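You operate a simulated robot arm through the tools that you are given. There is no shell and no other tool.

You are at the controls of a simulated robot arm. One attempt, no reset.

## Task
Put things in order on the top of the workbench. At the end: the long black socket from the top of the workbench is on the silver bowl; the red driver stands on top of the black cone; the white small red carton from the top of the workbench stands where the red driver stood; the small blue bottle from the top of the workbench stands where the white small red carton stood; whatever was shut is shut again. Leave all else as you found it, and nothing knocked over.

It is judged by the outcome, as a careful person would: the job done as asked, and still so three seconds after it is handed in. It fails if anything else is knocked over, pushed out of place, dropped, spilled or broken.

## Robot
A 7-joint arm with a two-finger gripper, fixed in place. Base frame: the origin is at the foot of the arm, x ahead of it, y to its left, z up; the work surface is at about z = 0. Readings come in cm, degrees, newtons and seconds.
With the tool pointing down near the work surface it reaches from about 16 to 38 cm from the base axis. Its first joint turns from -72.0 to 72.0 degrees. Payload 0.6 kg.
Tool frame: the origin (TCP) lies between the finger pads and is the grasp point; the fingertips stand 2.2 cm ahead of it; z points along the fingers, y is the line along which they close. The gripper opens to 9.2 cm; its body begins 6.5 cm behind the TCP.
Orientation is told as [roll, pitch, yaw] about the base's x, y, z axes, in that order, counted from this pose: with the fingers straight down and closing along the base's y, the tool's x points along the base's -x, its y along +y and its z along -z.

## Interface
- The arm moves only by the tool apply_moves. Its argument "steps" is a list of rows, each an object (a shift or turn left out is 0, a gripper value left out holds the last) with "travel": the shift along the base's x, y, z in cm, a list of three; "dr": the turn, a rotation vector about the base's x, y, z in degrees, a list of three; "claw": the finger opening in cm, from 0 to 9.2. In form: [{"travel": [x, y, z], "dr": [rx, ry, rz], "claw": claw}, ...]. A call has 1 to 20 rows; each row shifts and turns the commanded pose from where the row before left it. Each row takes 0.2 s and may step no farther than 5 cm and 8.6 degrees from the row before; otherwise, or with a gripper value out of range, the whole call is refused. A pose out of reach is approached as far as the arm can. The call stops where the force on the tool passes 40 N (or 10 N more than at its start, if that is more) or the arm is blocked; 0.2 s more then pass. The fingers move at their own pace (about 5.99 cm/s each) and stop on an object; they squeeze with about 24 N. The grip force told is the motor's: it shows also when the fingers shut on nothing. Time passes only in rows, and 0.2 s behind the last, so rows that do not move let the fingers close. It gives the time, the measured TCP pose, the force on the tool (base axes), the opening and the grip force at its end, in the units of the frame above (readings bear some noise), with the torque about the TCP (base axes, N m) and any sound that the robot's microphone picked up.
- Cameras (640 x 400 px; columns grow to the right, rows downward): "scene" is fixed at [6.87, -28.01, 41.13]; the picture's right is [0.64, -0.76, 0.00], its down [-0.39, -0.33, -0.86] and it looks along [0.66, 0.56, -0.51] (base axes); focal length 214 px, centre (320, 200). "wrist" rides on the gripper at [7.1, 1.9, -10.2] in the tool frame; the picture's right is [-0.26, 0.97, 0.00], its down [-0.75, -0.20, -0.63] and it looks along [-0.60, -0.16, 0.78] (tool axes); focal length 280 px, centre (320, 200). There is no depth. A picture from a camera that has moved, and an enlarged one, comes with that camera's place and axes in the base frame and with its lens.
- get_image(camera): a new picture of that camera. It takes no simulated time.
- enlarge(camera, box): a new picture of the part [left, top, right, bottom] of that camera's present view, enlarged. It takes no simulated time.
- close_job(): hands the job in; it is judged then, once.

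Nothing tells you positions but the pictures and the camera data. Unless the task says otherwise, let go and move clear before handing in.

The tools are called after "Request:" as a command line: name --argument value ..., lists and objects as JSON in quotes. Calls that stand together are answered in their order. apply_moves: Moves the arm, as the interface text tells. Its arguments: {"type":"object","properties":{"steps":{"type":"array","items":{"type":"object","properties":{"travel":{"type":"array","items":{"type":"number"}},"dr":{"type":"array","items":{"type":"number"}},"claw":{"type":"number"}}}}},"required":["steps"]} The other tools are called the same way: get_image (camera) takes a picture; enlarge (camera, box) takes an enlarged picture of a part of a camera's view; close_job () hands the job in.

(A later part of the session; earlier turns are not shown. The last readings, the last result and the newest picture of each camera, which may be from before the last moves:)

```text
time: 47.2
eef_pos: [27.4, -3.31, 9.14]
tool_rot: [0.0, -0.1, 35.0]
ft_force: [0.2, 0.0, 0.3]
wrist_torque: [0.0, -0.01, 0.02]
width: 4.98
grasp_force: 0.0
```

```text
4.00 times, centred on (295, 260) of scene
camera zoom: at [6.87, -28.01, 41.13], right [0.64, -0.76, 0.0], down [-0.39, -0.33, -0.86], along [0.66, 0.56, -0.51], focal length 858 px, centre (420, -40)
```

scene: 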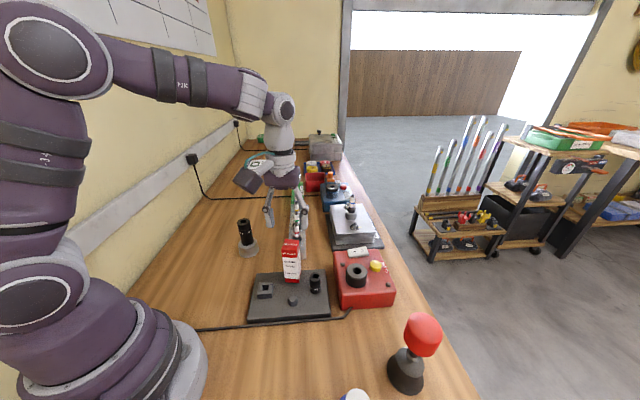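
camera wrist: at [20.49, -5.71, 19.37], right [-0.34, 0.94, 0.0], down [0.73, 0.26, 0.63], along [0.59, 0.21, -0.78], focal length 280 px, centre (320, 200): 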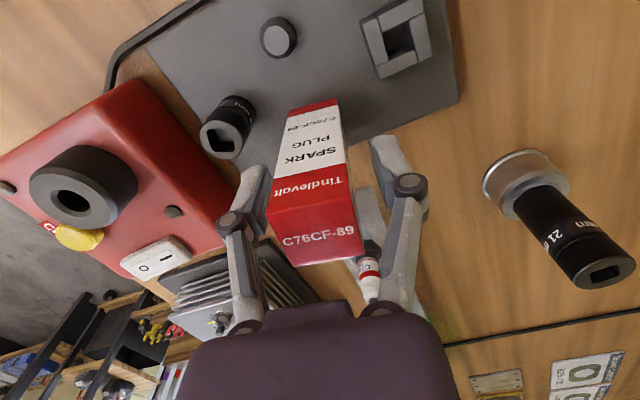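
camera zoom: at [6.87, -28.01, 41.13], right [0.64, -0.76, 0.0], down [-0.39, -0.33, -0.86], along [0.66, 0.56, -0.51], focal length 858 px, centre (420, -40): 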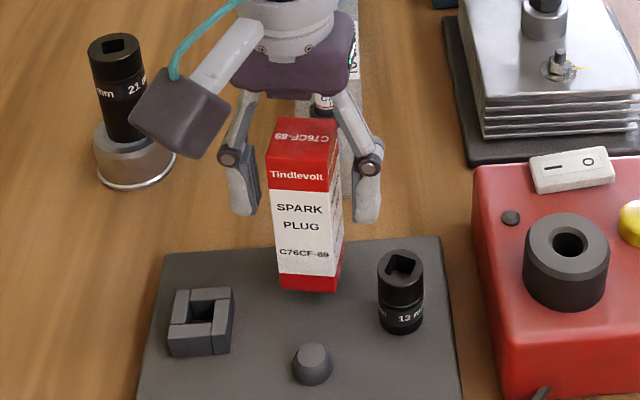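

The carton lies between the fingers. I'll close on it and lift slowly.

Request:
apply_moves --steps '[{"claw": 3.6}, {"claw": 1.5}, {}, {}, {"travel": [0, 0, 0.4]}, {"travel": [0, 0, 0.8]}, {}]'

Request:
enlarge --camera "scene" --box '[245, 210, 345, 310]'

```text
time: 48.8
eef_pos: [27.41, -3.22, 10.09]
tool_rot: [0.0, -0.1, 34.9]
ft_force: [0.0, -0.2, -0.2]
wrist_torque: [0.0, 0.01, -0.02]
width: 2.93
grasp_force: 23.8
```

```text
4.00 times, centred on (295, 260) of scene
camera zoom: at [6.87, -28.01, 41.13], right [0.64, -0.76, 0.0], down [-0.39, -0.33, -0.86], along [0.66, 0.56, -0.51], focal length 858 px, centre (420, -40)
```

zoom: 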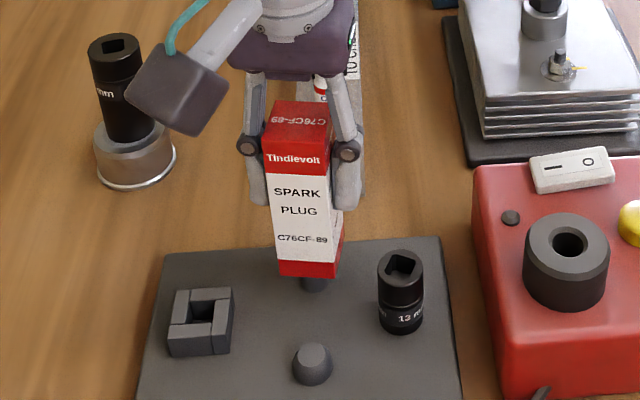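

Gripped at 2.93 cm and lifting. There is a small round peg beneath it, so I'll go up and look.

Request:
apply_moves --steps '[{"travel": [0, 0, 1.5]}, {"travel": [0, 0, 2]}, {"travel": [0, 0, 2]}, {"travel": [0, 0, 2]}, {}]'

Request:
enlarge --camera "scene" --box '[245, 190, 345, 310]'

Request:
enlarge --camera "scene" --box '[285, 265, 325, 310]'

Request:
get_image --camera "wrist"

```text
time: 50.0
eef_pos: [27.45, -3.34, 17.61]
tool_rot: [0.0, 0.0, 35.0]
ft_force: [0.4, 0.6, -0.7]
wrist_torque: [-0.02, 0.02, 0.04]
width: 2.93
grasp_force: 23.9
```

```text
3.33 times, centred on (295, 250) of scene
camera zoom: at [6.87, -28.01, 41.13], right [0.64, -0.76, 0.0], down [-0.39, -0.33, -0.86], along [0.66, 0.56, -0.51], focal length 715 px, centre (403, 33)
```

zoom: 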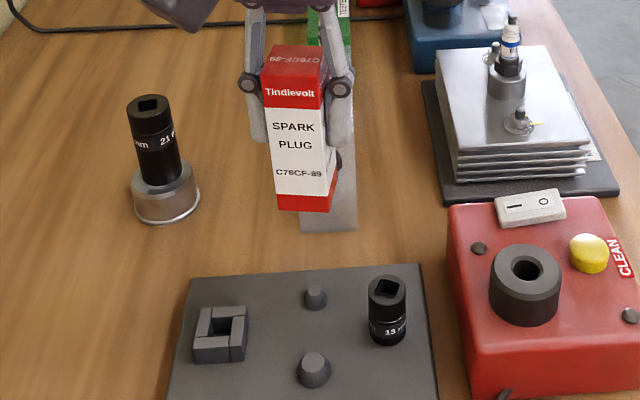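

```text
8.89 times, centred on (305, 288) of scene
camera zoom: at [6.87, -28.01, 41.13], right [0.64, -0.76, 0.0], down [-0.39, -0.33, -0.86], along [0.66, 0.56, -0.51], focal length 1906 px, centre (453, -578)
```

zoom: 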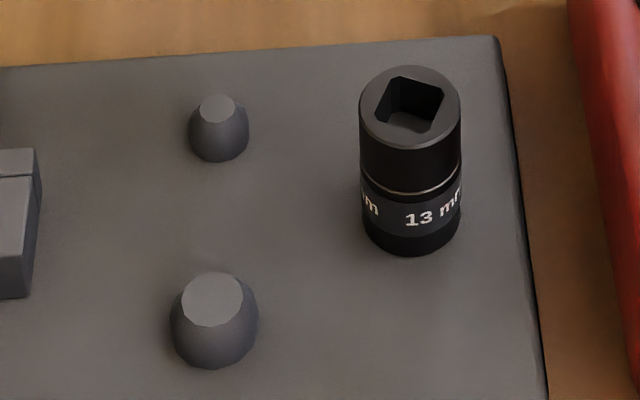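

```text
taken
camera wrist: at [20.57, -5.89, 27.92], right [-0.34, 0.94, 0.0], down [0.73, 0.26, 0.63], along [0.59, 0.21, -0.78], focal length 280 px, centre (320, 200)
```

wrist: 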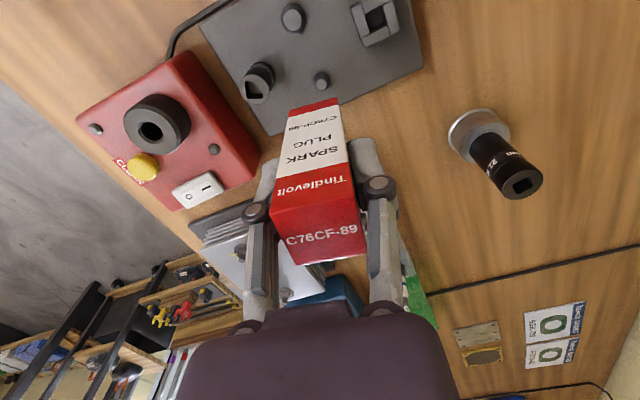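

The carton had been standing on a small tapered peg with its top at about (27.33, -3.22, 3.1). I'll zoom in from the wrist camera to measure the peg and the holder ring precisely.

Request:
enlarge --camera "wrist" --box '[280, 0, 420, 110]'

Request:
enlarge --camera "scene" --box '[250, 270, 310, 310]'

```text
3.64 times, centred on (350, 55) of wrist
camera zoom: at [20.57, -5.89, 27.92], right [-0.34, 0.94, 0.0], down [0.73, 0.26, 0.63], along [0.59, 0.21, -0.78], focal length 1020 px, centre (211, 727)
```

zoom: 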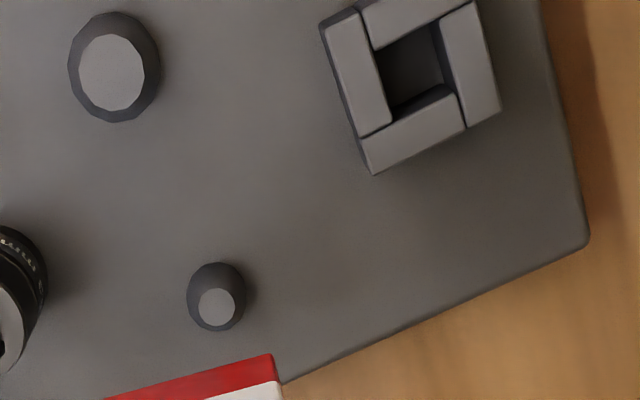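

```text
10.00 times, centred on (280, 290) of scene
camera zoom: at [6.87, -28.01, 41.13], right [0.64, -0.76, 0.0], down [-0.39, -0.33, -0.86], along [0.66, 0.56, -0.51], focal length 2145 px, centre (720, -700)
```

zoom: 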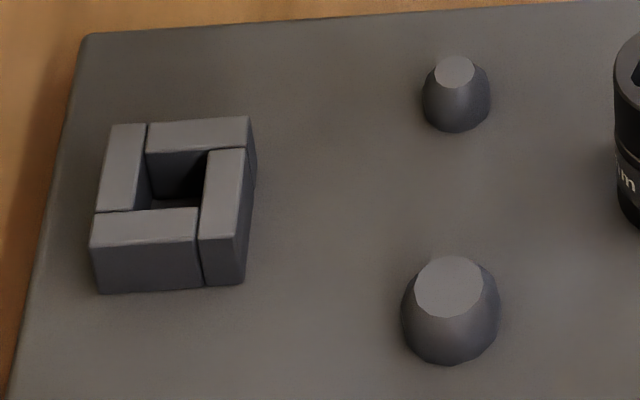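

Peg top is at (27.34, -3.26), about 0.8 cm across; the holder ring centre is at (21.5, -1.05) with its top near z≈3.3. I'll carry the carton to the holder, rotating 10° to line up with the ring.

Request:
apply_moves --steps '[{"travel": [-1, 0.3, 0]}, {"travel": [-1.5, 0.6, 0], "dr": [0, 0, 5]}, {"travel": [-1.5, 0.6, 0], "dr": [0, 0, 5]}, {"travel": [-1.3, 0.5, 0]}, {"travel": [-0.66, 0.3, -1]}, {}, {}]'

Request:
get_image --camera "wrist"

Request:
enlarge --camera "scene" --box '[235, 220, 315, 320]'

```text
time: 51.6
eef_pos: [21.63, -1.09, 16.8]
tool_rot: [0.1, -0.1, 45.0]
ft_force: [-1.2, 0.5, -1.9]
wrist_torque: [-0.02, 0.01, -0.01]
width: 2.9
grasp_force: 24.0
```

```text
taken
camera wrist: at [15.21, -4.7, 27.02], right [-0.5, 0.87, 0.0], down [0.68, 0.39, 0.63], along [0.54, 0.31, -0.78], focal length 280 px, centre (320, 200)
```

wrist: 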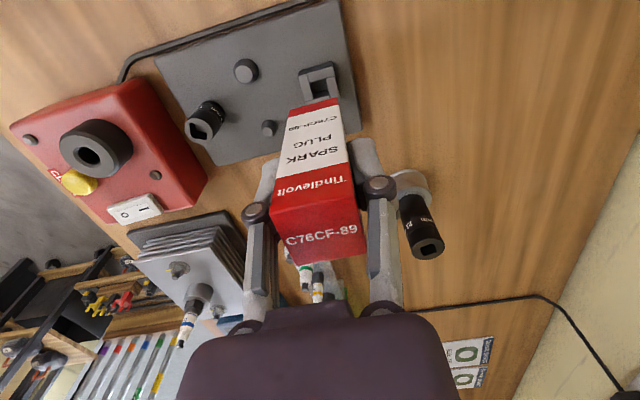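

```text
4.00 times, centred on (275, 270) of scene
camera zoom: at [6.87, -28.01, 41.13], right [0.64, -0.76, 0.0], down [-0.39, -0.33, -0.86], along [0.66, 0.56, -0.51], focal length 858 px, centre (500, -80)
```

zoom: 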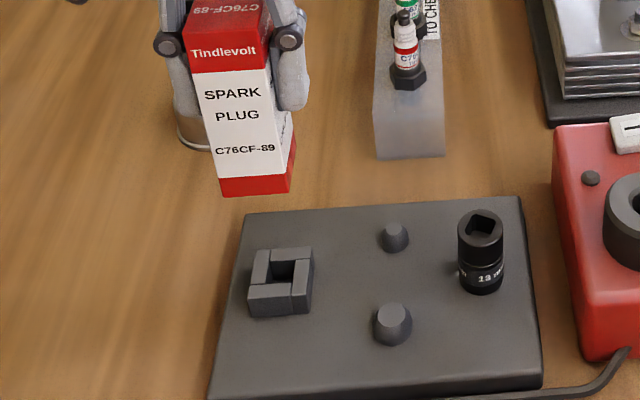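

Request:
enlarge --camera "wrist" --box '[260, 40, 380, 140]'

```text
4.00 times, centred on (320, 90) of wrist
camera zoom: at [15.21, -4.7, 27.02], right [-0.5, 0.87, 0.0], down [0.68, 0.39, 0.63], along [0.54, 0.31, -0.78], focal length 1122 px, centre (320, 640)
```

zoom: 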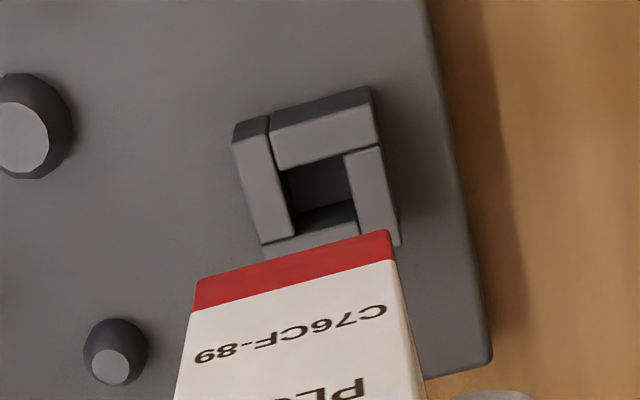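

Request:
apply_moves --steps '[{"travel": [-0.12, -0.04, -2]}, {"travel": [0, 0, -2]}, {"travel": [0, 0, -1.5]}, {"travel": [0, 0, -1]}, {}, {}]'

Request:
enlarge --camera "wrist" --box '[240, 30, 400, 160]'

Request:
enlarge --camera "scene" --box '[235, 230, 305, 310]'

```text
time: 53.0
eef_pos: [21.39, -1.19, 10.34]
tool_rot: [0.0, -0.2, 45.1]
ft_force: [0.1, 0.7, -1.3]
wrist_torque: [-0.02, 0.03, -0.02]
width: 2.91
grasp_force: 23.7
```

```text
3.08 times, centred on (320, 95) of wrist
camera zoom: at [15.07, -4.81, 20.54], right [-0.5, 0.87, 0.0], down [0.68, 0.39, 0.63], along [0.54, 0.31, -0.78], focal length 863 px, centre (320, 523)
```

zoom: 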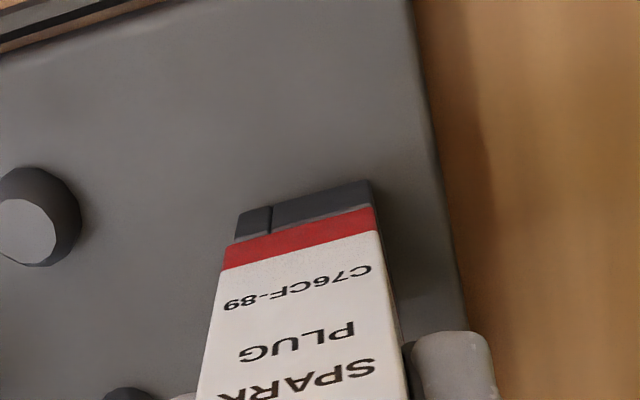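

```text
5.00 times, centred on (270, 270) of scene
camera zoom: at [6.87, -28.01, 41.13], right [0.64, -0.76, 0.0], down [-0.39, -0.33, -0.86], along [0.66, 0.56, -0.51], focal length 1072 px, centre (570, -150)
```

zoom: 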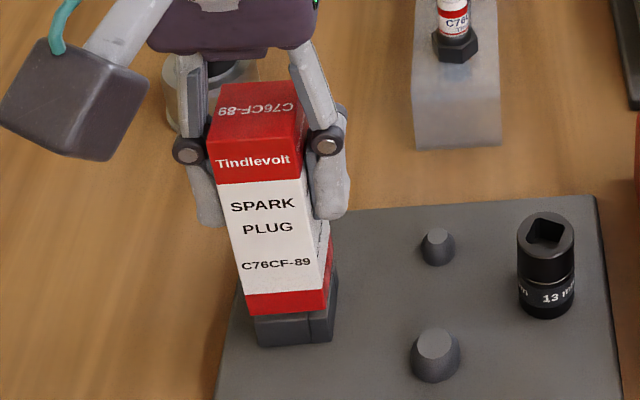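

The carton is aligned over the holder. I'll lower in small steps until contact.

Request:
apply_moves --steps '[{"travel": [0, 0, -0.3]}, {"travel": [0, 0, -0.25]}, {}]'

```text
time: 53.8
eef_pos: [21.41, -0.98, 9.78]
tool_rot: [0.0, -0.1, 45.1]
ft_force: [0.0, -0.7, -0.5]
wrist_torque: [0.02, 0.0, 0.0]
width: 2.94
grasp_force: 23.5
```

Request:
apply_moves --steps '[{"travel": [0, 0, -0.15]}, {}]'

```text
time: 54.4
eef_pos: [21.58, -1.15, 9.61]
tool_rot: [0.0, -0.1, 45.0]
ft_force: [-2.9, -5.3, 24.5]
wrist_torque: [-0.16, 0.13, 0.04]
width: 2.93
grasp_force: 23.8
```

Request:
apply_moves --steps '[{"travel": [0, 0, 0.1]}, {}]'

Request:
enlarge --camera "scene" --box '[235, 230, 305, 310]'

Request:
enlarge --camera "wrist" --box '[260, 60, 380, 160]'

```text
time: 55.0
eef_pos: [21.42, -1.05, 9.77]
tool_rot: [0.1, -0.1, 45.1]
ft_force: [0.2, 0.3, -0.3]
wrist_torque: [0.01, -0.02, 0.01]
width: 2.92
grasp_force: 24.0
```

```text
5.00 times, centred on (270, 270) of scene
camera zoom: at [6.87, -28.01, 41.13], right [0.64, -0.76, 0.0], down [-0.39, -0.33, -0.86], along [0.66, 0.56, -0.51], focal length 1072 px, centre (570, -150)
```

zoom: 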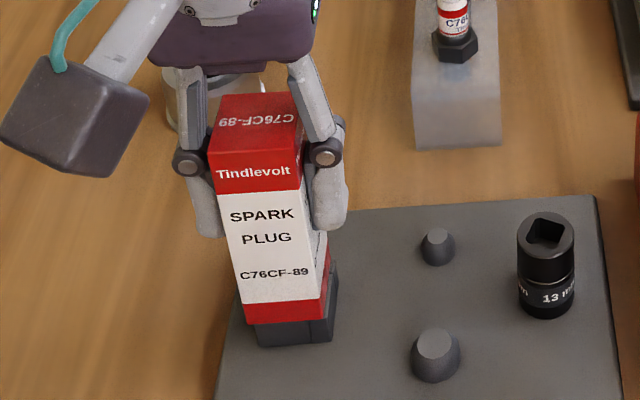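

```text
4.00 times, centred on (320, 110) of wrist
camera zoom: at [15.01, -4.71, 19.93], right [-0.5, 0.87, 0.0], down [0.68, 0.39, 0.63], along [0.54, 0.31, -0.78], focal length 1122 px, centre (320, 560)
```

zoom: 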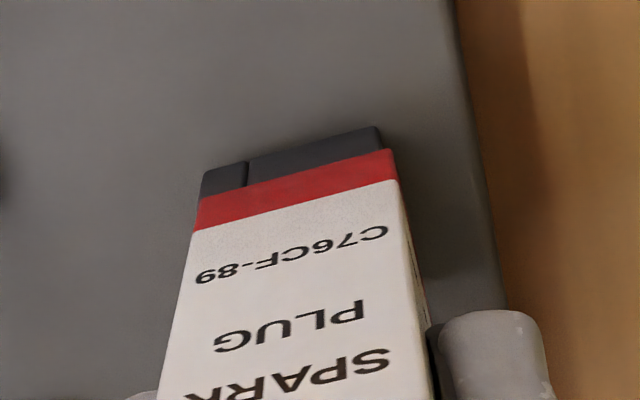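

Request:
apply_moves --steps '[{"travel": [0, 0, -0.05]}, {}]'

```text
time: 55.6
eef_pos: [21.39, -0.98, 9.67]
tool_rot: [0.0, -0.2, 45.0]
ft_force: [-0.3, 0.4, 0.3]
wrist_torque: [0.0, 0.02, -0.01]
width: 2.92
grasp_force: 24.2
```

Request:
apply_moves --steps '[{"travel": [0, 0, -0.03]}, {}]'

```text
time: 56.2
eef_pos: [21.42, -1.04, 9.58]
tool_rot: [0.0, -0.1, 45.0]
ft_force: [-0.7, 0.2, -0.4]
wrist_torque: [-0.01, 0.01, -0.02]
width: 2.95
grasp_force: 24.6
```

Request:
apply_moves --steps '[{"travel": [0, 0, -0.04]}, {}]'

```text
time: 56.8
eef_pos: [21.42, -1.06, 9.66]
tool_rot: [0.1, -0.1, 45.0]
ft_force: [-4.0, -0.7, 16.8]
wrist_torque: [0.02, 0.05, 0.04]
width: 2.93
grasp_force: 23.7
```

Contact is found. I'll ease off slightly and release gently.

Request:
apply_moves --steps '[{"travel": [0, 0, 0.03]}, {"claw": 3.0}, {"claw": 3.15}, {"claw": 3.4}, {"claw": 4.2}, {"claw": 5.2}, {}]'

Request:
enlarge --camera "scene" --box '[235, 230, 305, 310]'

Request:
get_image --camera "wrist"

```text
time: 58.4
eef_pos: [21.39, -1.06, 9.59]
tool_rot: [0.0, -0.2, 45.0]
ft_force: [-0.2, -1.0, 0.2]
wrist_torque: [0.01, -0.04, -0.03]
width: 5.2
grasp_force: 0.1
```

```text
5.00 times, centred on (270, 270) of scene
camera zoom: at [6.87, -28.01, 41.13], right [0.64, -0.76, 0.0], down [-0.39, -0.33, -0.86], along [0.66, 0.56, -0.51], focal length 1072 px, centre (570, -150)
```

zoom: 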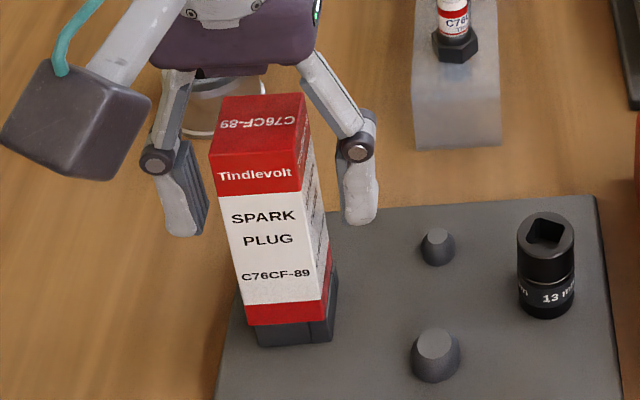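

```text
taken
camera wrist: at [15.01, -4.76, 19.84], right [-0.5, 0.87, 0.0], down [0.68, 0.39, 0.63], along [0.54, 0.31, -0.78], focal length 280 px, centre (320, 200)
```

wrist: 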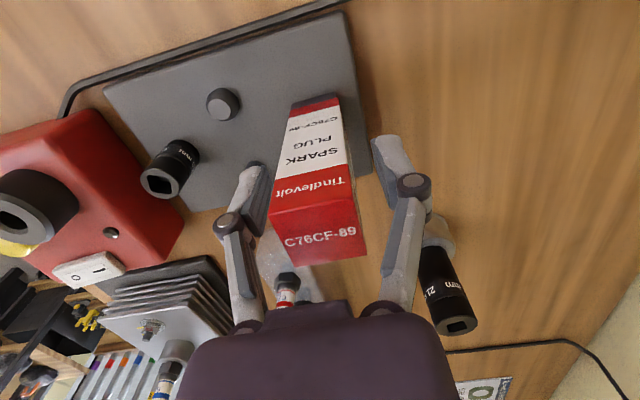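

The carton stands on the holder where the driver stood. I'll retreat up and go to the blue bottle, re-yawing to about -20°.

Request:
apply_moves --steps '[{"travel": [0, 0, 1.5]}, {"travel": [0, 0, 2.5]}, {"travel": [0, 0, 2.5]}, {"travel": [0, 0, 2.7]}, {"travel": [-0.67, -3.0, 0.3], "dr": [0, 0, -8.1], "claw": 7.4}, {"travel": [-0.67, -3.05, 0], "dr": [0, 0, -8.1]}, {"travel": [-0.67, -3.05, 0], "dr": [0, 0, -8.1]}, {"travel": [-0.67, -3.05, 0], "dr": [0, 0, -8.1]}, {"travel": [-0.67, -3.05, 0], "dr": [0, 0, -8.1]}, {"travel": [-0.67, -3.05, 0], "dr": [0, 0, -8.1]}, {"travel": [-0.67, -3.05, 0], "dr": [0, 0, -8.1]}, {"travel": [-0.67, -3.05, 0], "dr": [0, 0, -8.3]}, {}, {}]'

Request:
get_image --camera "wrist"

Request:
get_image --camera "scene"

```text
time: 61.4
eef_pos: [15.85, -25.34, 18.95]
tool_rot: [0.0, -0.1, -20.0]
ft_force: [-0.2, -0.2, -0.2]
wrist_torque: [0.01, 0.0, 0.03]
width: 7.39
grasp_force: 0.0
```

```text
taken
camera wrist: at [9.98, -21.13, 29.26], right [0.58, 0.82, 0.0], down [0.64, -0.45, 0.63], along [0.51, -0.36, -0.78], focal length 280 px, centre (320, 200)
```

wrist: 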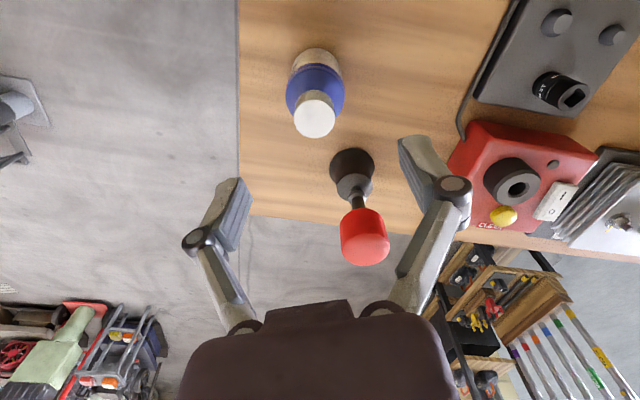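

```text
taken
```

scene: 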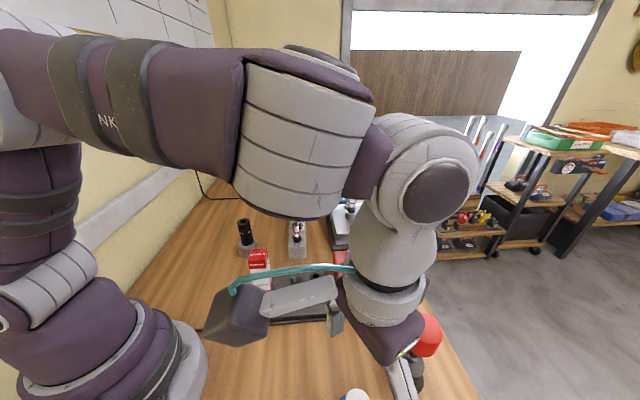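

Request:
enlarge --camera "wrist" --box '[250, 30, 390, 150]'

Request:
enlarge --camera "wrist" --box '[300, 130, 420, 280]'

```text
3.33 times, centred on (320, 90) of wrist
camera zoom: at [9.98, -21.13, 29.26], right [0.58, 0.82, 0.0], down [0.64, -0.45, 0.63], along [0.51, -0.36, -0.78], focal length 935 px, centre (320, 567)
```

zoom: 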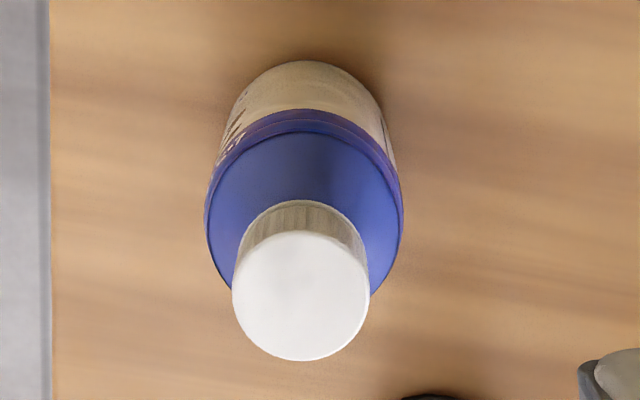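

```text
2.67 times, centred on (360, 205) of wrist
camera zoom: at [9.98, -21.13, 29.26], right [0.58, 0.82, 0.0], down [0.64, -0.45, 0.63], along [0.51, -0.36, -0.78], focal length 748 px, centre (213, 187)
```

zoom: 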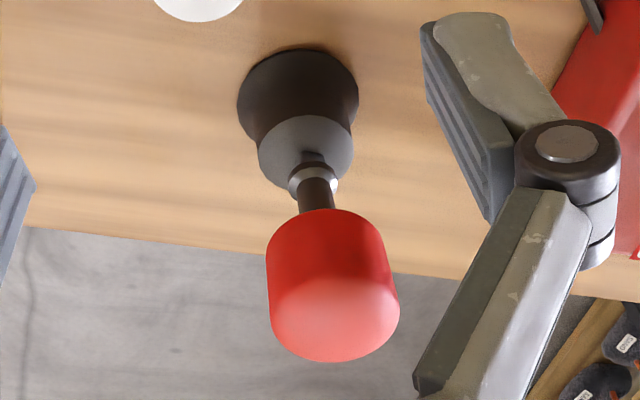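

The bottle axis is at (15.93, -25.78), about 4.5 cm in diameter and 11.1 cm tall, and the driver still stands fine. I'll shift by -0.44 in y and descend around the bottle.

Request:
apply_moves --steps '[{"travel": [0, -0.44, -1]}, {"travel": [0, 0, -2.5]}, {"travel": [0, 0, -2.5]}, {"travel": [0, 0, -2]}, {}]'

Request:
get_image --camera "wrist"

```text
time: 62.6
eef_pos: [16.04, -25.86, 11.1]
tool_rot: [0.0, -0.1, -20.0]
ft_force: [0.2, -0.4, 0.0]
wrist_torque: [0.03, 0.01, 0.0]
width: 7.39
grasp_force: 0.2
```

```text
taken
camera wrist: at [10.03, -21.64, 21.31], right [0.58, 0.82, 0.0], down [0.64, -0.45, 0.63], along [0.51, -0.36, -0.78], focal length 280 px, centre (320, 200)
```

wrist: 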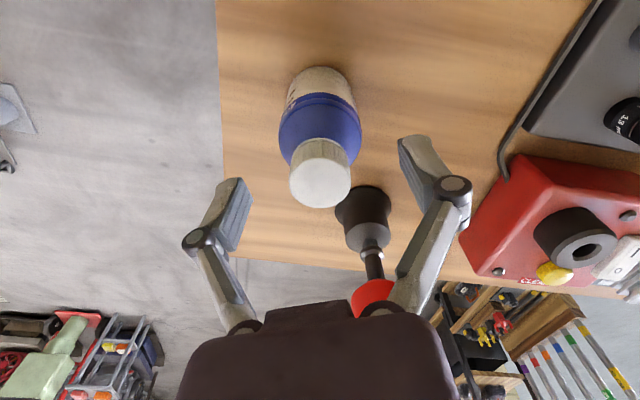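

Request:
enlarge --camera "wrist" --box '[260, 50, 380, 220]'

Request:
enlarge --camera "scene" --box '[300, 330, 440, 400]'

```text
2.35 times, centred on (320, 135) of wrist
camera zoom: at [10.03, -21.64, 21.31], right [0.58, 0.82, 0.0], down [0.64, -0.45, 0.63], along [0.51, -0.36, -0.78], focal length 660 px, centre (320, 353)
```

zoom: 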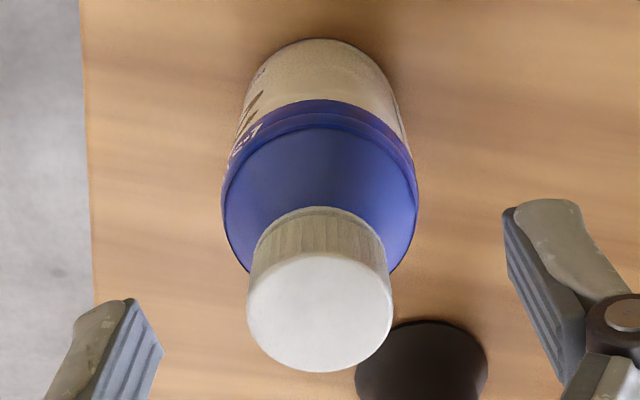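

```text
4.57 times, centred on (370, 365) of scene
camera zoom: at [6.87, -28.01, 41.13], right [0.64, -0.76, 0.0], down [-0.39, -0.33, -0.86], along [0.66, 0.56, -0.51], focal length 980 px, centre (91, -554)
```

zoom: 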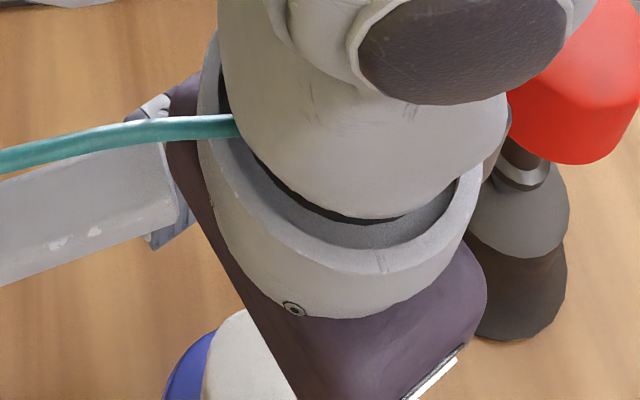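

The bottle is well centred under the TCP, within 0.1 cm. I'll continue down to grip the body.

Request:
apply_moves --steps '[{"travel": [-0.05, 0.04, -2]}, {"travel": [0, 0, -2]}, {"travel": [0, 0, -1.6]}, {}]'

Request:
get_image --camera "wrist"

Request:
get_image --camera "scene"

```text
time: 63.6
eef_pos: [15.82, -25.91, 5.58]
tool_rot: [0.0, -0.1, -20.1]
ft_force: [0.0, -1.4, 0.0]
wrist_torque: [-0.03, 0.01, 0.03]
width: 7.37
grasp_force: 0.0
```

```text
taken
camera wrist: at [9.9, -21.66, 15.78], right [0.58, 0.82, 0.0], down [0.64, -0.45, 0.63], along [0.51, -0.36, -0.78], focal length 280 px, centre (320, 200)
```

wrist: 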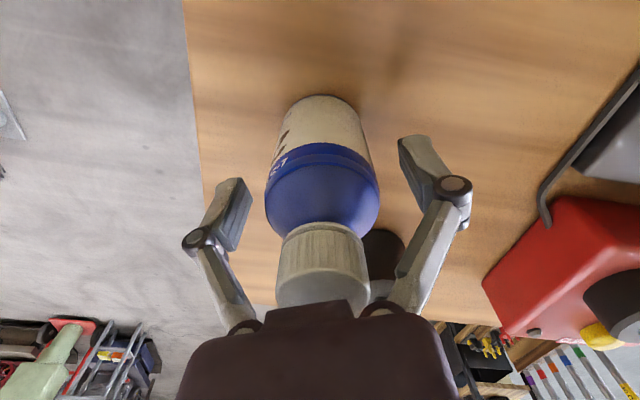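

```text
taken
```

scene: 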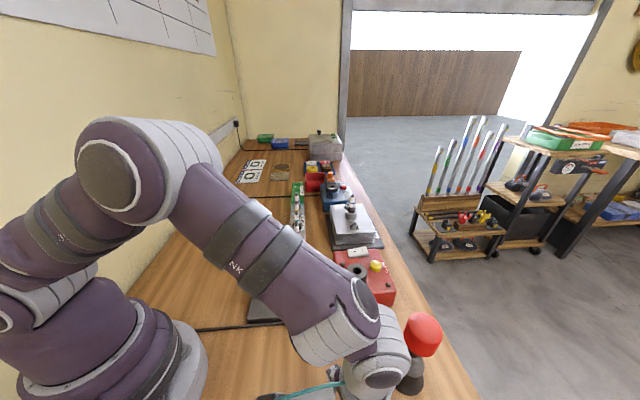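

The fingers straddle the bottle body. I'll close on it and lift a little.

Request:
apply_moves --steps '[{"claw": 5.2}, {"claw": 3.0}, {}, {}, {"travel": [0, 0, 0.4]}, {"travel": [0, 0, 0.8]}, {}]'

Request:
get_image --camera "wrist"

```text
time: 65.2
eef_pos: [15.96, -25.92, 6.66]
tool_rot: [-0.1, -0.1, -20.0]
ft_force: [0.2, -0.2, 0.1]
wrist_torque: [0.0, -0.03, 0.06]
width: 4.58
grasp_force: 23.4
```

```text
taken
camera wrist: at [9.89, -21.63, 16.98], right [0.58, 0.82, 0.0], down [0.64, -0.45, 0.63], along [0.51, -0.36, -0.78], focal length 280 px, centre (320, 200)
```

wrist: 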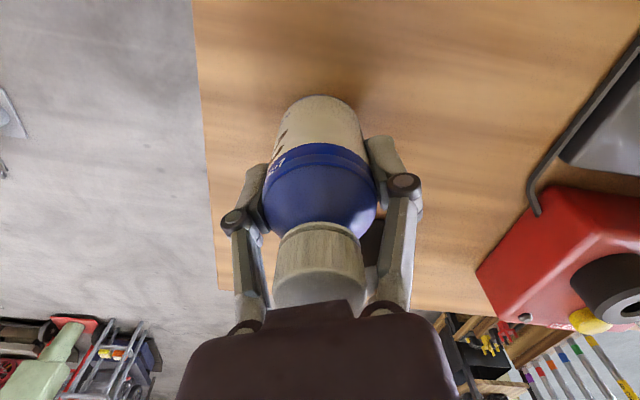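

The bottle is gripped at 4.58 cm and lifting cleanly. I'll raise it and carry it over to the peg.

Request:
apply_moves --steps '[{"travel": [0, 0, 1.5]}, {"travel": [0, 0, 2.3]}, {"travel": [0, 0, 2.5]}, {"travel": [0, 0, 2.5]}, {"travel": [0, 0, 2.5]}, {"travel": [0, 0, 2]}, {"travel": [0.6, 1.2, 0]}, {"travel": [1.05, 2.1, 0]}, {"travel": [1.1, 2.2, 0]}, {"travel": [1.1, 2.2, 0]}, {"travel": [1.1, 2.2, 0]}, {"travel": [1.1, 2.2, 0]}, {"travel": [1.1, 2.2, 0]}, {"travel": [1.1, 2.2, 0]}, {"travel": [1.1, 2.2, 0]}, {"travel": [1.1, 2.0, 0]}, {"travel": [0.95, 1.95, 0]}, {}, {}]'

Request:
get_image --camera "wrist"

Request:
get_image --camera "scene"

```text
time: 69.2
eef_pos: [27.32, -3.07, 19.93]
tool_rot: [-0.1, -0.1, -20.1]
ft_force: [0.0, -0.1, -0.8]
wrist_torque: [-0.01, -0.01, -0.01]
width: 4.55
grasp_force: 23.7
```

```text
taken
camera wrist: at [21.31, 1.07, 30.24], right [0.58, 0.82, 0.0], down [0.64, -0.45, 0.63], along [0.51, -0.36, -0.78], focal length 280 px, centre (320, 200)
```

wrist: 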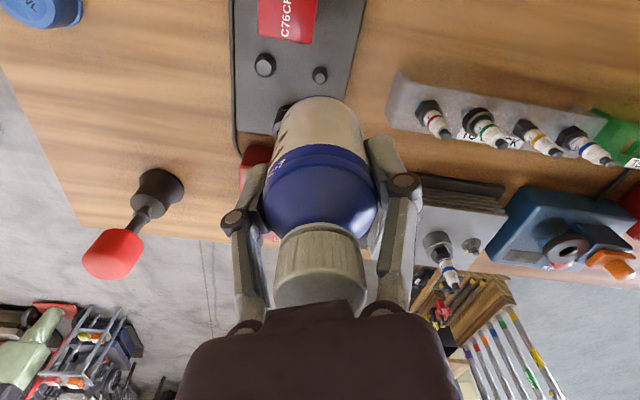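

```text
taken
```

scene: 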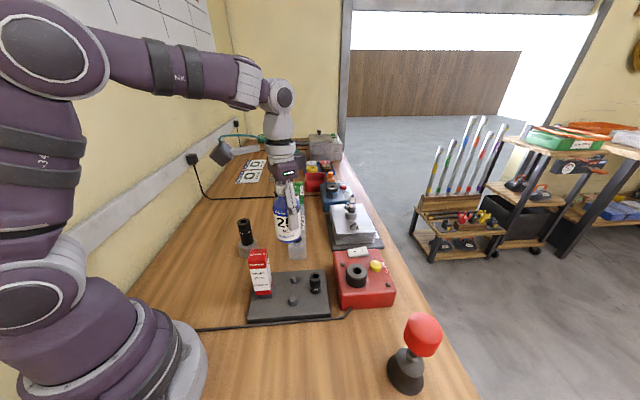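

Request:
enlarge --camera "wrist" --box '[250, 40, 390, 150]'

Request:
enlarge --camera "scene" --box '[255, 170, 335, 320]'

Request:
enlarge --camera "scene" --box '[265, 185, 315, 250]'

```text
3.64 times, centred on (320, 95) of wrist
camera zoom: at [21.31, 1.07, 30.24], right [0.58, 0.82, 0.0], down [0.64, -0.45, 0.63], along [0.51, -0.36, -0.78], focal length 1020 px, centre (320, 582)
```

zoom: 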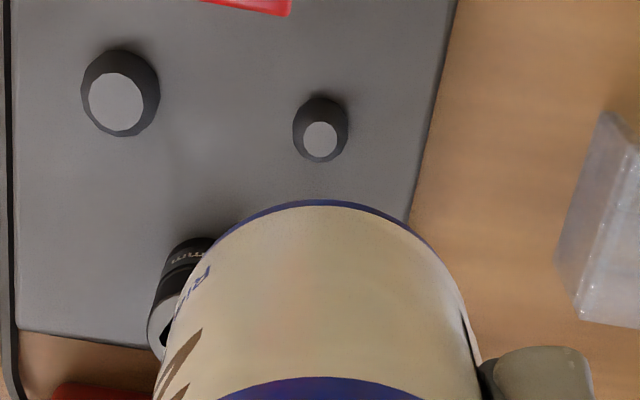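

```text
2.67 times, centred on (295, 245) of scene
camera zoom: at [6.87, -28.01, 41.13], right [0.64, -0.76, 0.0], down [-0.39, -0.33, -0.86], along [0.66, 0.56, -0.51], focal length 572 px, centre (387, 80)
```

zoom: 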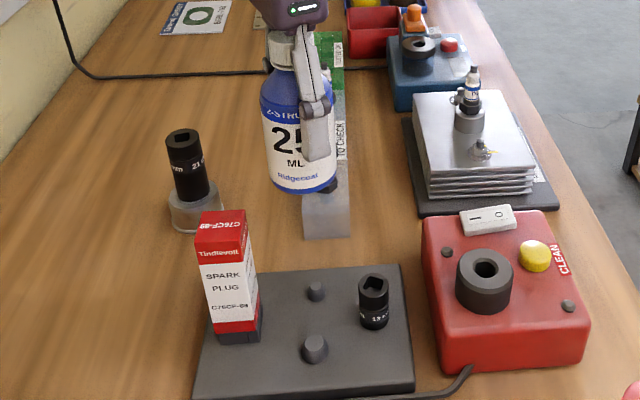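

```text
6.15 times, centred on (290, 218) of scene
camera zoom: at [6.87, -28.01, 41.13], right [0.64, -0.76, 0.0], down [-0.39, -0.33, -0.86], along [0.66, 0.56, -0.51], focal length 1320 px, centre (505, 92)
```

zoom: 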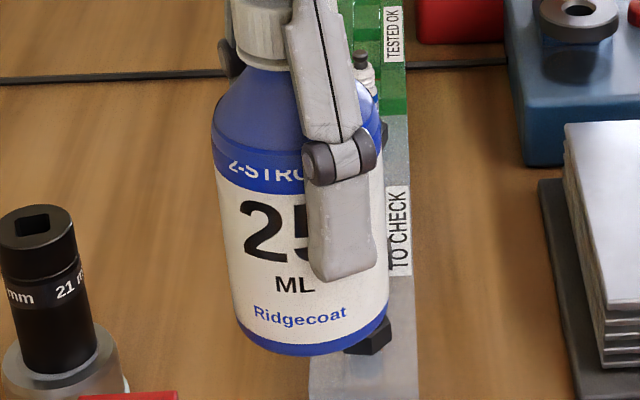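

The peg is directly below the bottle base within about 0.1 cm, and the bottle hangs upright. I'll lower partway and re-verify alignment while the peg is still visible.

Request:
apply_moves --steps '[{"travel": [0.03, -0.03, -1.5]}, {"travel": [0, 0, -2]}, {}, {}]'

Request:
enlarge --camera "wrist" --box '[250, 40, 390, 150]'

Request:
enlarge --camera "scene" --box '[260, 210, 330, 300]'

```text
time: 70.2
eef_pos: [27.39, -3.24, 16.58]
tool_rot: [0.1, -0.2, -20.0]
ft_force: [0.1, -0.1, -1.8]
wrist_torque: [-0.02, -0.01, 0.0]
width: 4.59
grasp_force: 23.5
```

```text
3.64 times, centred on (320, 95) of wrist
camera zoom: at [21.42, 0.99, 26.78], right [0.58, 0.82, 0.0], down [0.64, -0.45, 0.63], along [0.51, -0.36, -0.78], focal length 1020 px, centre (320, 582)
```

zoom: 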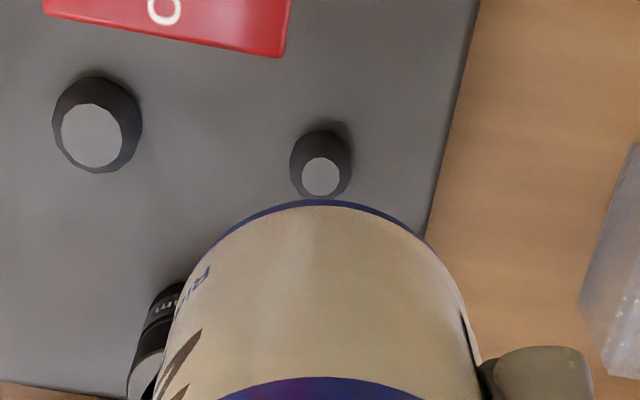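

```text
4.44 times, centred on (295, 255) of scene
camera zoom: at [6.87, -28.01, 41.13], right [0.64, -0.76, 0.0], down [-0.39, -0.33, -0.86], along [0.66, 0.56, -0.51], focal length 953 px, centre (431, -44)
```

zoom: 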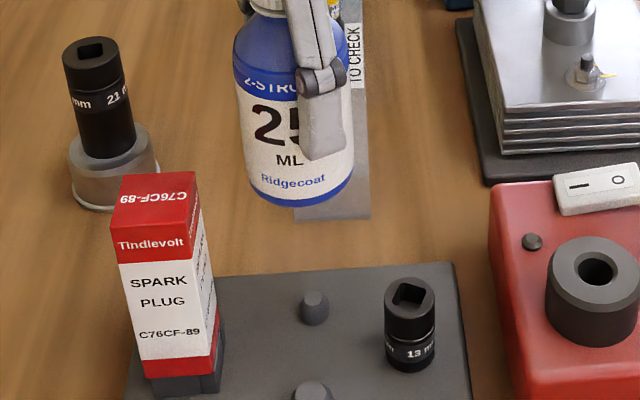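

Both views agree the base is centred over the peg within about 0.1 cm. I'll lower towards contact in stages.

Request:
apply_moves --steps '[{"travel": [-0.03, 0.02, -2]}, {"travel": [0, 0, -2]}, {"travel": [0, 0, -1.5]}, {"travel": [0, 0, -1]}, {"travel": [0, 0, -0.5]}, {}, {}]'

Request:
enlarge --camera "scene" --box '[260, 225, 330, 305]'

Request:
get_image --camera "wrist"

```text
time: 71.8
eef_pos: [27.35, -3.14, 9.51]
tool_rot: [0.1, 0.0, -20.0]
ft_force: [-1.0, 0.8, -0.3]
wrist_torque: [0.03, -0.02, 0.0]
width: 4.56
grasp_force: 24.0
```

```text
5.00 times, centred on (295, 265) of scene
camera zoom: at [6.87, -28.01, 41.13], right [0.64, -0.76, 0.0], down [-0.39, -0.33, -0.86], along [0.66, 0.56, -0.51], focal length 1072 px, centre (445, -125)
```

zoom: 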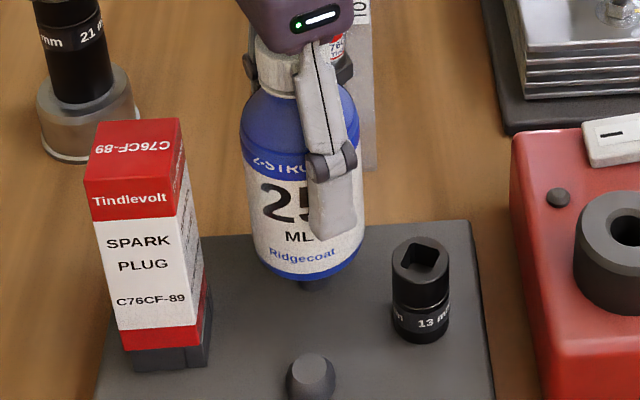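

```text
taken
camera wrist: at [21.46, 1.06, 19.74], right [0.58, 0.82, 0.0], down [0.64, -0.45, 0.63], along [0.51, -0.36, -0.78], focal length 280 px, centre (320, 200)
```

wrist: 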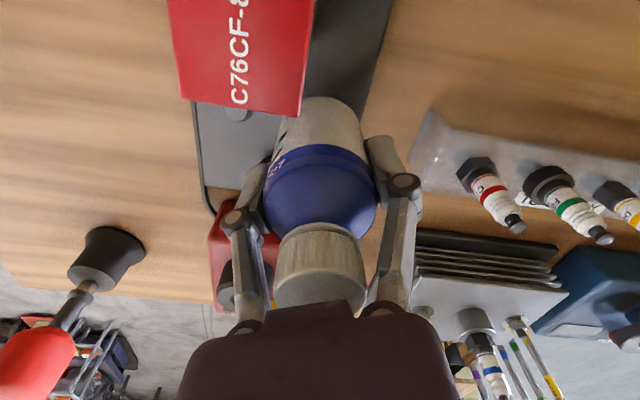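

Alignment still looks good, with the peg visible just under the base. I'll continue in small steps.

Request:
apply_moves --steps '[{"travel": [0, 0, -0.25]}, {"travel": [0, 0, -0.15]}, {}]'

```text
time: 72.6
eef_pos: [27.33, -3.12, 8.97]
tool_rot: [0.0, -0.1, -20.1]
ft_force: [0.7, 0.8, -0.4]
wrist_torque: [0.0, 0.0, 0.05]
width: 4.58
grasp_force: 24.0
```

Request:
apply_moves --steps '[{"travel": [0, 0, -0.12]}, {}]'

```text
time: 73.2
eef_pos: [27.32, -3.06, 8.99]
tool_rot: [-0.1, -0.1, -20.0]
ft_force: [-0.4, -0.1, -1.3]
wrist_torque: [-0.01, -0.02, 0.01]
width: 4.57
grasp_force: 24.0
```

Request:
apply_moves --steps '[{"travel": [0, 0, -0.1]}, {}]'

```text
time: 73.8
eef_pos: [27.42, -3.15, 8.76]
tool_rot: [0.0, -0.1, -20.0]
ft_force: [-0.1, -0.2, -1.0]
wrist_torque: [0.02, 0.0, 0.02]
width: 4.52
grasp_force: 24.1
```

Request:
apply_moves --steps '[{"travel": [0, 0, -0.08]}, {}]'

```text
time: 74.4
eef_pos: [27.52, -3.14, 8.85]
tool_rot: [0.0, -0.1, -19.9]
ft_force: [-0.1, -0.6, -1.4]
wrist_torque: [0.02, -0.02, 0.0]
width: 4.58
grasp_force: 23.7
```

Request:
apply_moves --steps '[{"travel": [0, 0, -0.08]}, {}]'

```text
time: 75.0
eef_pos: [27.46, -3.14, 8.65]
tool_rot: [0.0, -0.1, -20.0]
ft_force: [0.8, 0.1, -0.7]
wrist_torque: [0.01, 0.02, -0.03]
width: 4.55
grasp_force: 23.8
```

Request:
apply_moves --steps '[{"travel": [0, 0, -0.06]}, {}]'

Request:
enlarge --camera "scene" --box '[275, 250, 325, 305]'

```text
time: 75.6
eef_pos: [27.29, -3.04, 8.57]
tool_rot: [0.0, -0.1, -20.0]
ft_force: [0.7, 0.1, -0.7]
wrist_torque: [0.0, 0.02, -0.02]
width: 4.54
grasp_force: 24.1
```

```text
7.27 times, centred on (300, 278) of scene
camera zoom: at [6.87, -28.01, 41.13], right [0.64, -0.76, 0.0], down [-0.39, -0.33, -0.86], along [0.66, 0.56, -0.51], focal length 1560 px, centre (466, -364)
```

zoom: 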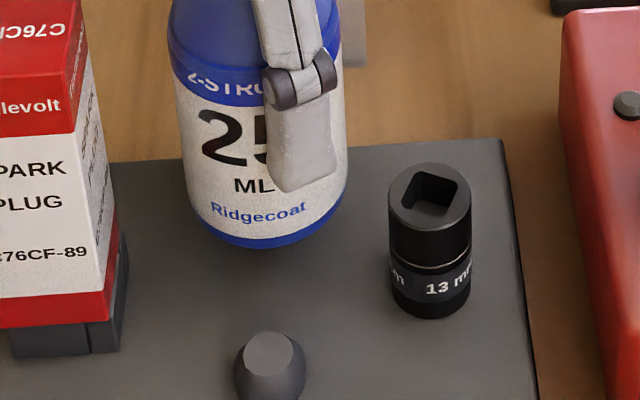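

Request:
apply_moves --steps '[{"travel": [0, 0, -0.07]}, {}]'

```text
time: 76.2
eef_pos: [27.33, -3.24, 8.59]
tool_rot: [0.0, -0.1, -20.0]
ft_force: [0.3, 0.2, -1.4]
wrist_torque: [0.03, -0.04, 0.01]
width: 4.55
grasp_force: 24.3
```

Request:
apply_moves --steps '[{"travel": [0, 0, -0.07]}, {}]'

```text
time: 76.8
eef_pos: [27.4, -3.13, 8.51]
tool_rot: [0.0, -0.1, -20.0]
ft_force: [-1.1, -0.1, -1.6]
wrist_torque: [0.03, 0.0, -0.02]
width: 4.57
grasp_force: 23.6
```

Request:
apply_moves --steps '[{"travel": [0, 0, -0.07]}, {}]'

```text
time: 77.4
eef_pos: [27.36, -3.18, 8.5]
tool_rot: [-0.1, -0.1, -20.0]
ft_force: [-0.3, -0.3, -1.4]
wrist_torque: [0.02, 0.03, 0.03]
width: 4.55
grasp_force: 24.5
```

Request:
apply_moves --steps '[{"travel": [0, 0, -0.07]}, {}]'

```text
time: 78.0
eef_pos: [27.32, -3.08, 8.37]
tool_rot: [0.0, -0.1, -19.9]
ft_force: [-0.1, 0.9, -1.3]
wrist_torque: [0.01, 0.0, -0.01]
width: 4.54
grasp_force: 23.6
```

Request:
apply_moves --steps '[{"travel": [0, 0, -0.07]}, {}]'

Request:
enlarge --camera "scene" --box '[275, 250, 325, 305]'

Request:
enlarge --camera "wrist" --box '[250, 60, 390, 170]'

```text
time: 78.6
eef_pos: [27.37, -3.11, 8.22]
tool_rot: [0.0, -0.1, -20.0]
ft_force: [0.6, 0.1, -0.7]
wrist_torque: [-0.03, -0.03, -0.02]
width: 4.56
grasp_force: 23.5
```

```text
7.27 times, centred on (300, 278) of scene
camera zoom: at [6.87, -28.01, 41.13], right [0.64, -0.76, 0.0], down [-0.39, -0.33, -0.86], along [0.66, 0.56, -0.51], focal length 1560 px, centre (466, -364)
```

zoom: 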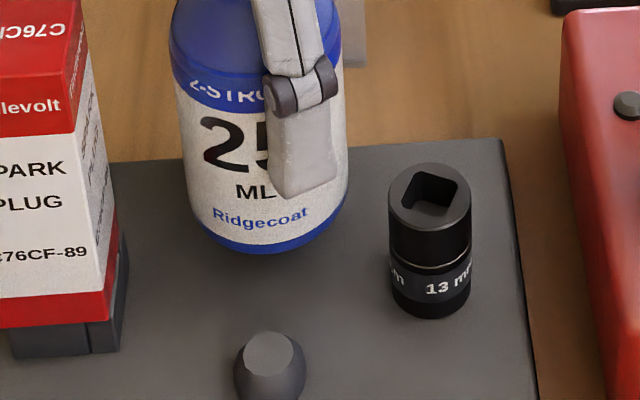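

```text
3.64 times, centred on (320, 115) of wrist
camera zoom: at [21.42, 1.1, 18.56], right [0.58, 0.82, 0.0], down [0.64, -0.45, 0.63], along [0.51, -0.36, -0.78], focal length 1020 px, centre (320, 509)
```

zoom: 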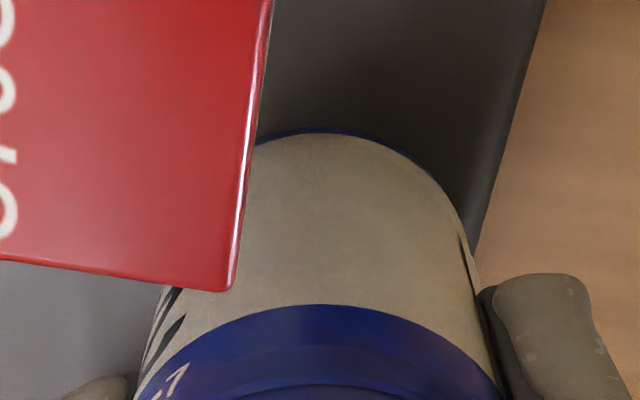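

Request:
apply_moves --steps '[{"travel": [0, 0, -0.06]}, {}]'

```text
time: 79.2
eef_pos: [27.56, -3.16, 8.19]
tool_rot: [0.0, 0.0, -19.9]
ft_force: [-2.2, 1.0, 19.8]
wrist_torque: [0.04, 0.12, -0.03]
width: 4.57
grasp_force: 23.3
```

Contact found, and the torque reading shows the support point is right under the tool axis (offset about 0.1 cm). I'll ease to a light contact.

Request:
apply_moves --steps '[{"travel": [0, 0, 0.04]}, {}]'

```text
time: 79.8
eef_pos: [27.37, -3.31, 8.18]
tool_rot: [0.0, -0.1, -20.0]
ft_force: [0.5, -0.5, -0.8]
wrist_torque: [0.01, 0.0, -0.02]
width: 4.53
grasp_force: 23.5
```

Request:
apply_moves --steps '[{"travel": [0, 0, -0.03]}, {}]'

```text
time: 80.4
eef_pos: [27.42, -3.17, 8.41]
tool_rot: [0.0, -0.1, -20.0]
ft_force: [-0.3, -0.3, -2.1]
wrist_torque: [0.01, 0.01, 0.01]
width: 4.54
grasp_force: 23.3
```

Request:
apply_moves --steps '[{"travel": [0, 0, -0.025]}, {}]'

```text
time: 81.0
eef_pos: [27.38, -3.2, 8.2]
tool_rot: [0.1, -0.1, -19.8]
ft_force: [-0.1, 0.5, 6.6]
wrist_torque: [0.04, -0.01, -0.02]
width: 4.56
grasp_force: 23.8
```

Light, centred contact. I'll release very gradually and check that the bottle balances.

Request:
apply_moves --steps '[{"claw": 4.6}, {"claw": 4.66}, {"claw": 4.74}, {"claw": 4.85}, {}, {}]'

Request:
enlarge --camera "scene" --box '[265, 225, 325, 305]'

Request:
enlarge --camera "wrist" --box '[220, 60, 420, 220]'

```text
time: 82.4
eef_pos: [27.33, -3.21, 8.26]
tool_rot: [0.0, 0.0, -19.9]
ft_force: [-0.3, 0.6, -0.2]
wrist_torque: [0.03, 0.0, 0.01]
width: 4.85
grasp_force: 0.1
```

```text
5.00 times, centred on (295, 265) of scene
camera zoom: at [6.87, -28.01, 41.13], right [0.64, -0.76, 0.0], down [-0.39, -0.33, -0.86], along [0.66, 0.56, -0.51], focal length 1072 px, centre (445, -125)
```

zoom: 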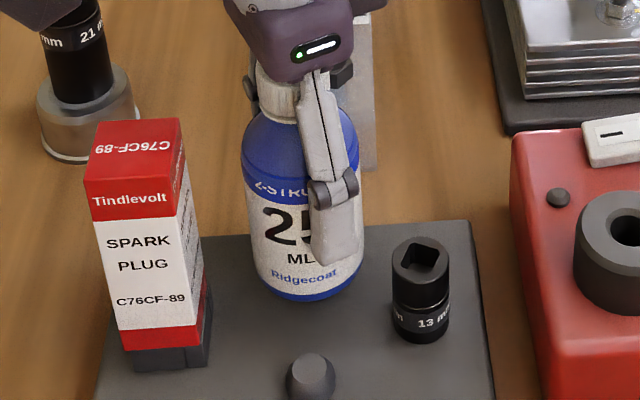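

```text
2.50 times, centred on (320, 140) of wrist
camera zoom: at [21.37, 1.05, 18.48], right [0.58, 0.82, 0.0], down [0.64, -0.45, 0.63], along [0.51, -0.36, -0.78], focal length 701 px, centre (320, 350)
```

zoom: 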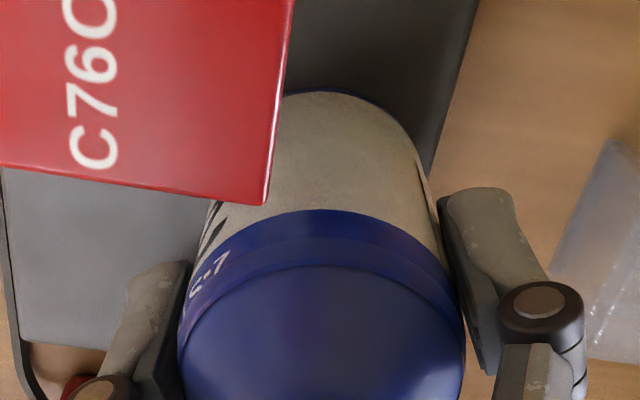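

The bottle balances on its own. I'll open wider and check again before lifting away.

Request:
apply_moves --steps '[{"claw": 5.2}, {"claw": 5.8}, {"claw": 6.6}, {}, {}]'

Request:
enlarge --camera "scene" --box '[265, 225, 325, 305]'

Request:
get_image --camera "wrist"

```text
time: 83.6
eef_pos: [27.37, -3.08, 8.25]
tool_rot: [-0.1, -0.1, -19.9]
ft_force: [-0.8, -0.5, 0.2]
wrist_torque: [0.0, 0.0, 0.0]
width: 6.6
grasp_force: 0.1
```

```text
5.00 times, centred on (295, 265) of scene
camera zoom: at [6.87, -28.01, 41.13], right [0.64, -0.76, 0.0], down [-0.39, -0.33, -0.86], along [0.66, 0.56, -0.51], focal length 1072 px, centre (445, -125)
```

zoom: 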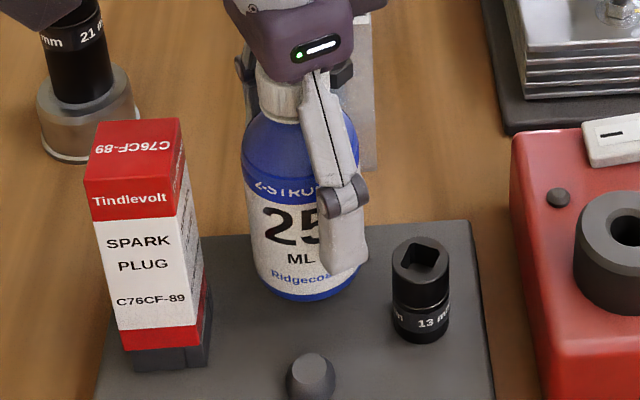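

```text
taken
camera wrist: at [21.37, 1.05, 18.48], right [0.58, 0.82, 0.0], down [0.64, -0.45, 0.63], along [0.51, -0.36, -0.78], focal length 280 px, centre (320, 200)
```

wrist: 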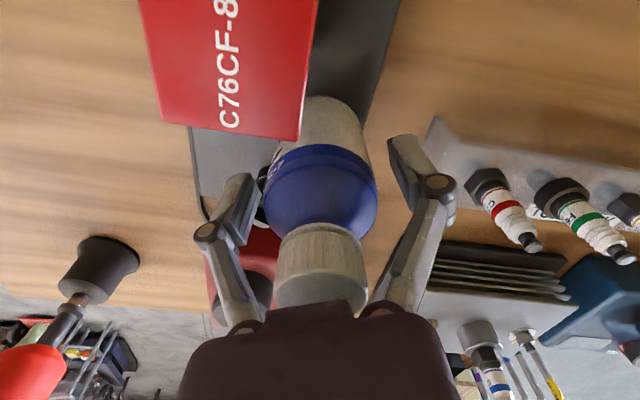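

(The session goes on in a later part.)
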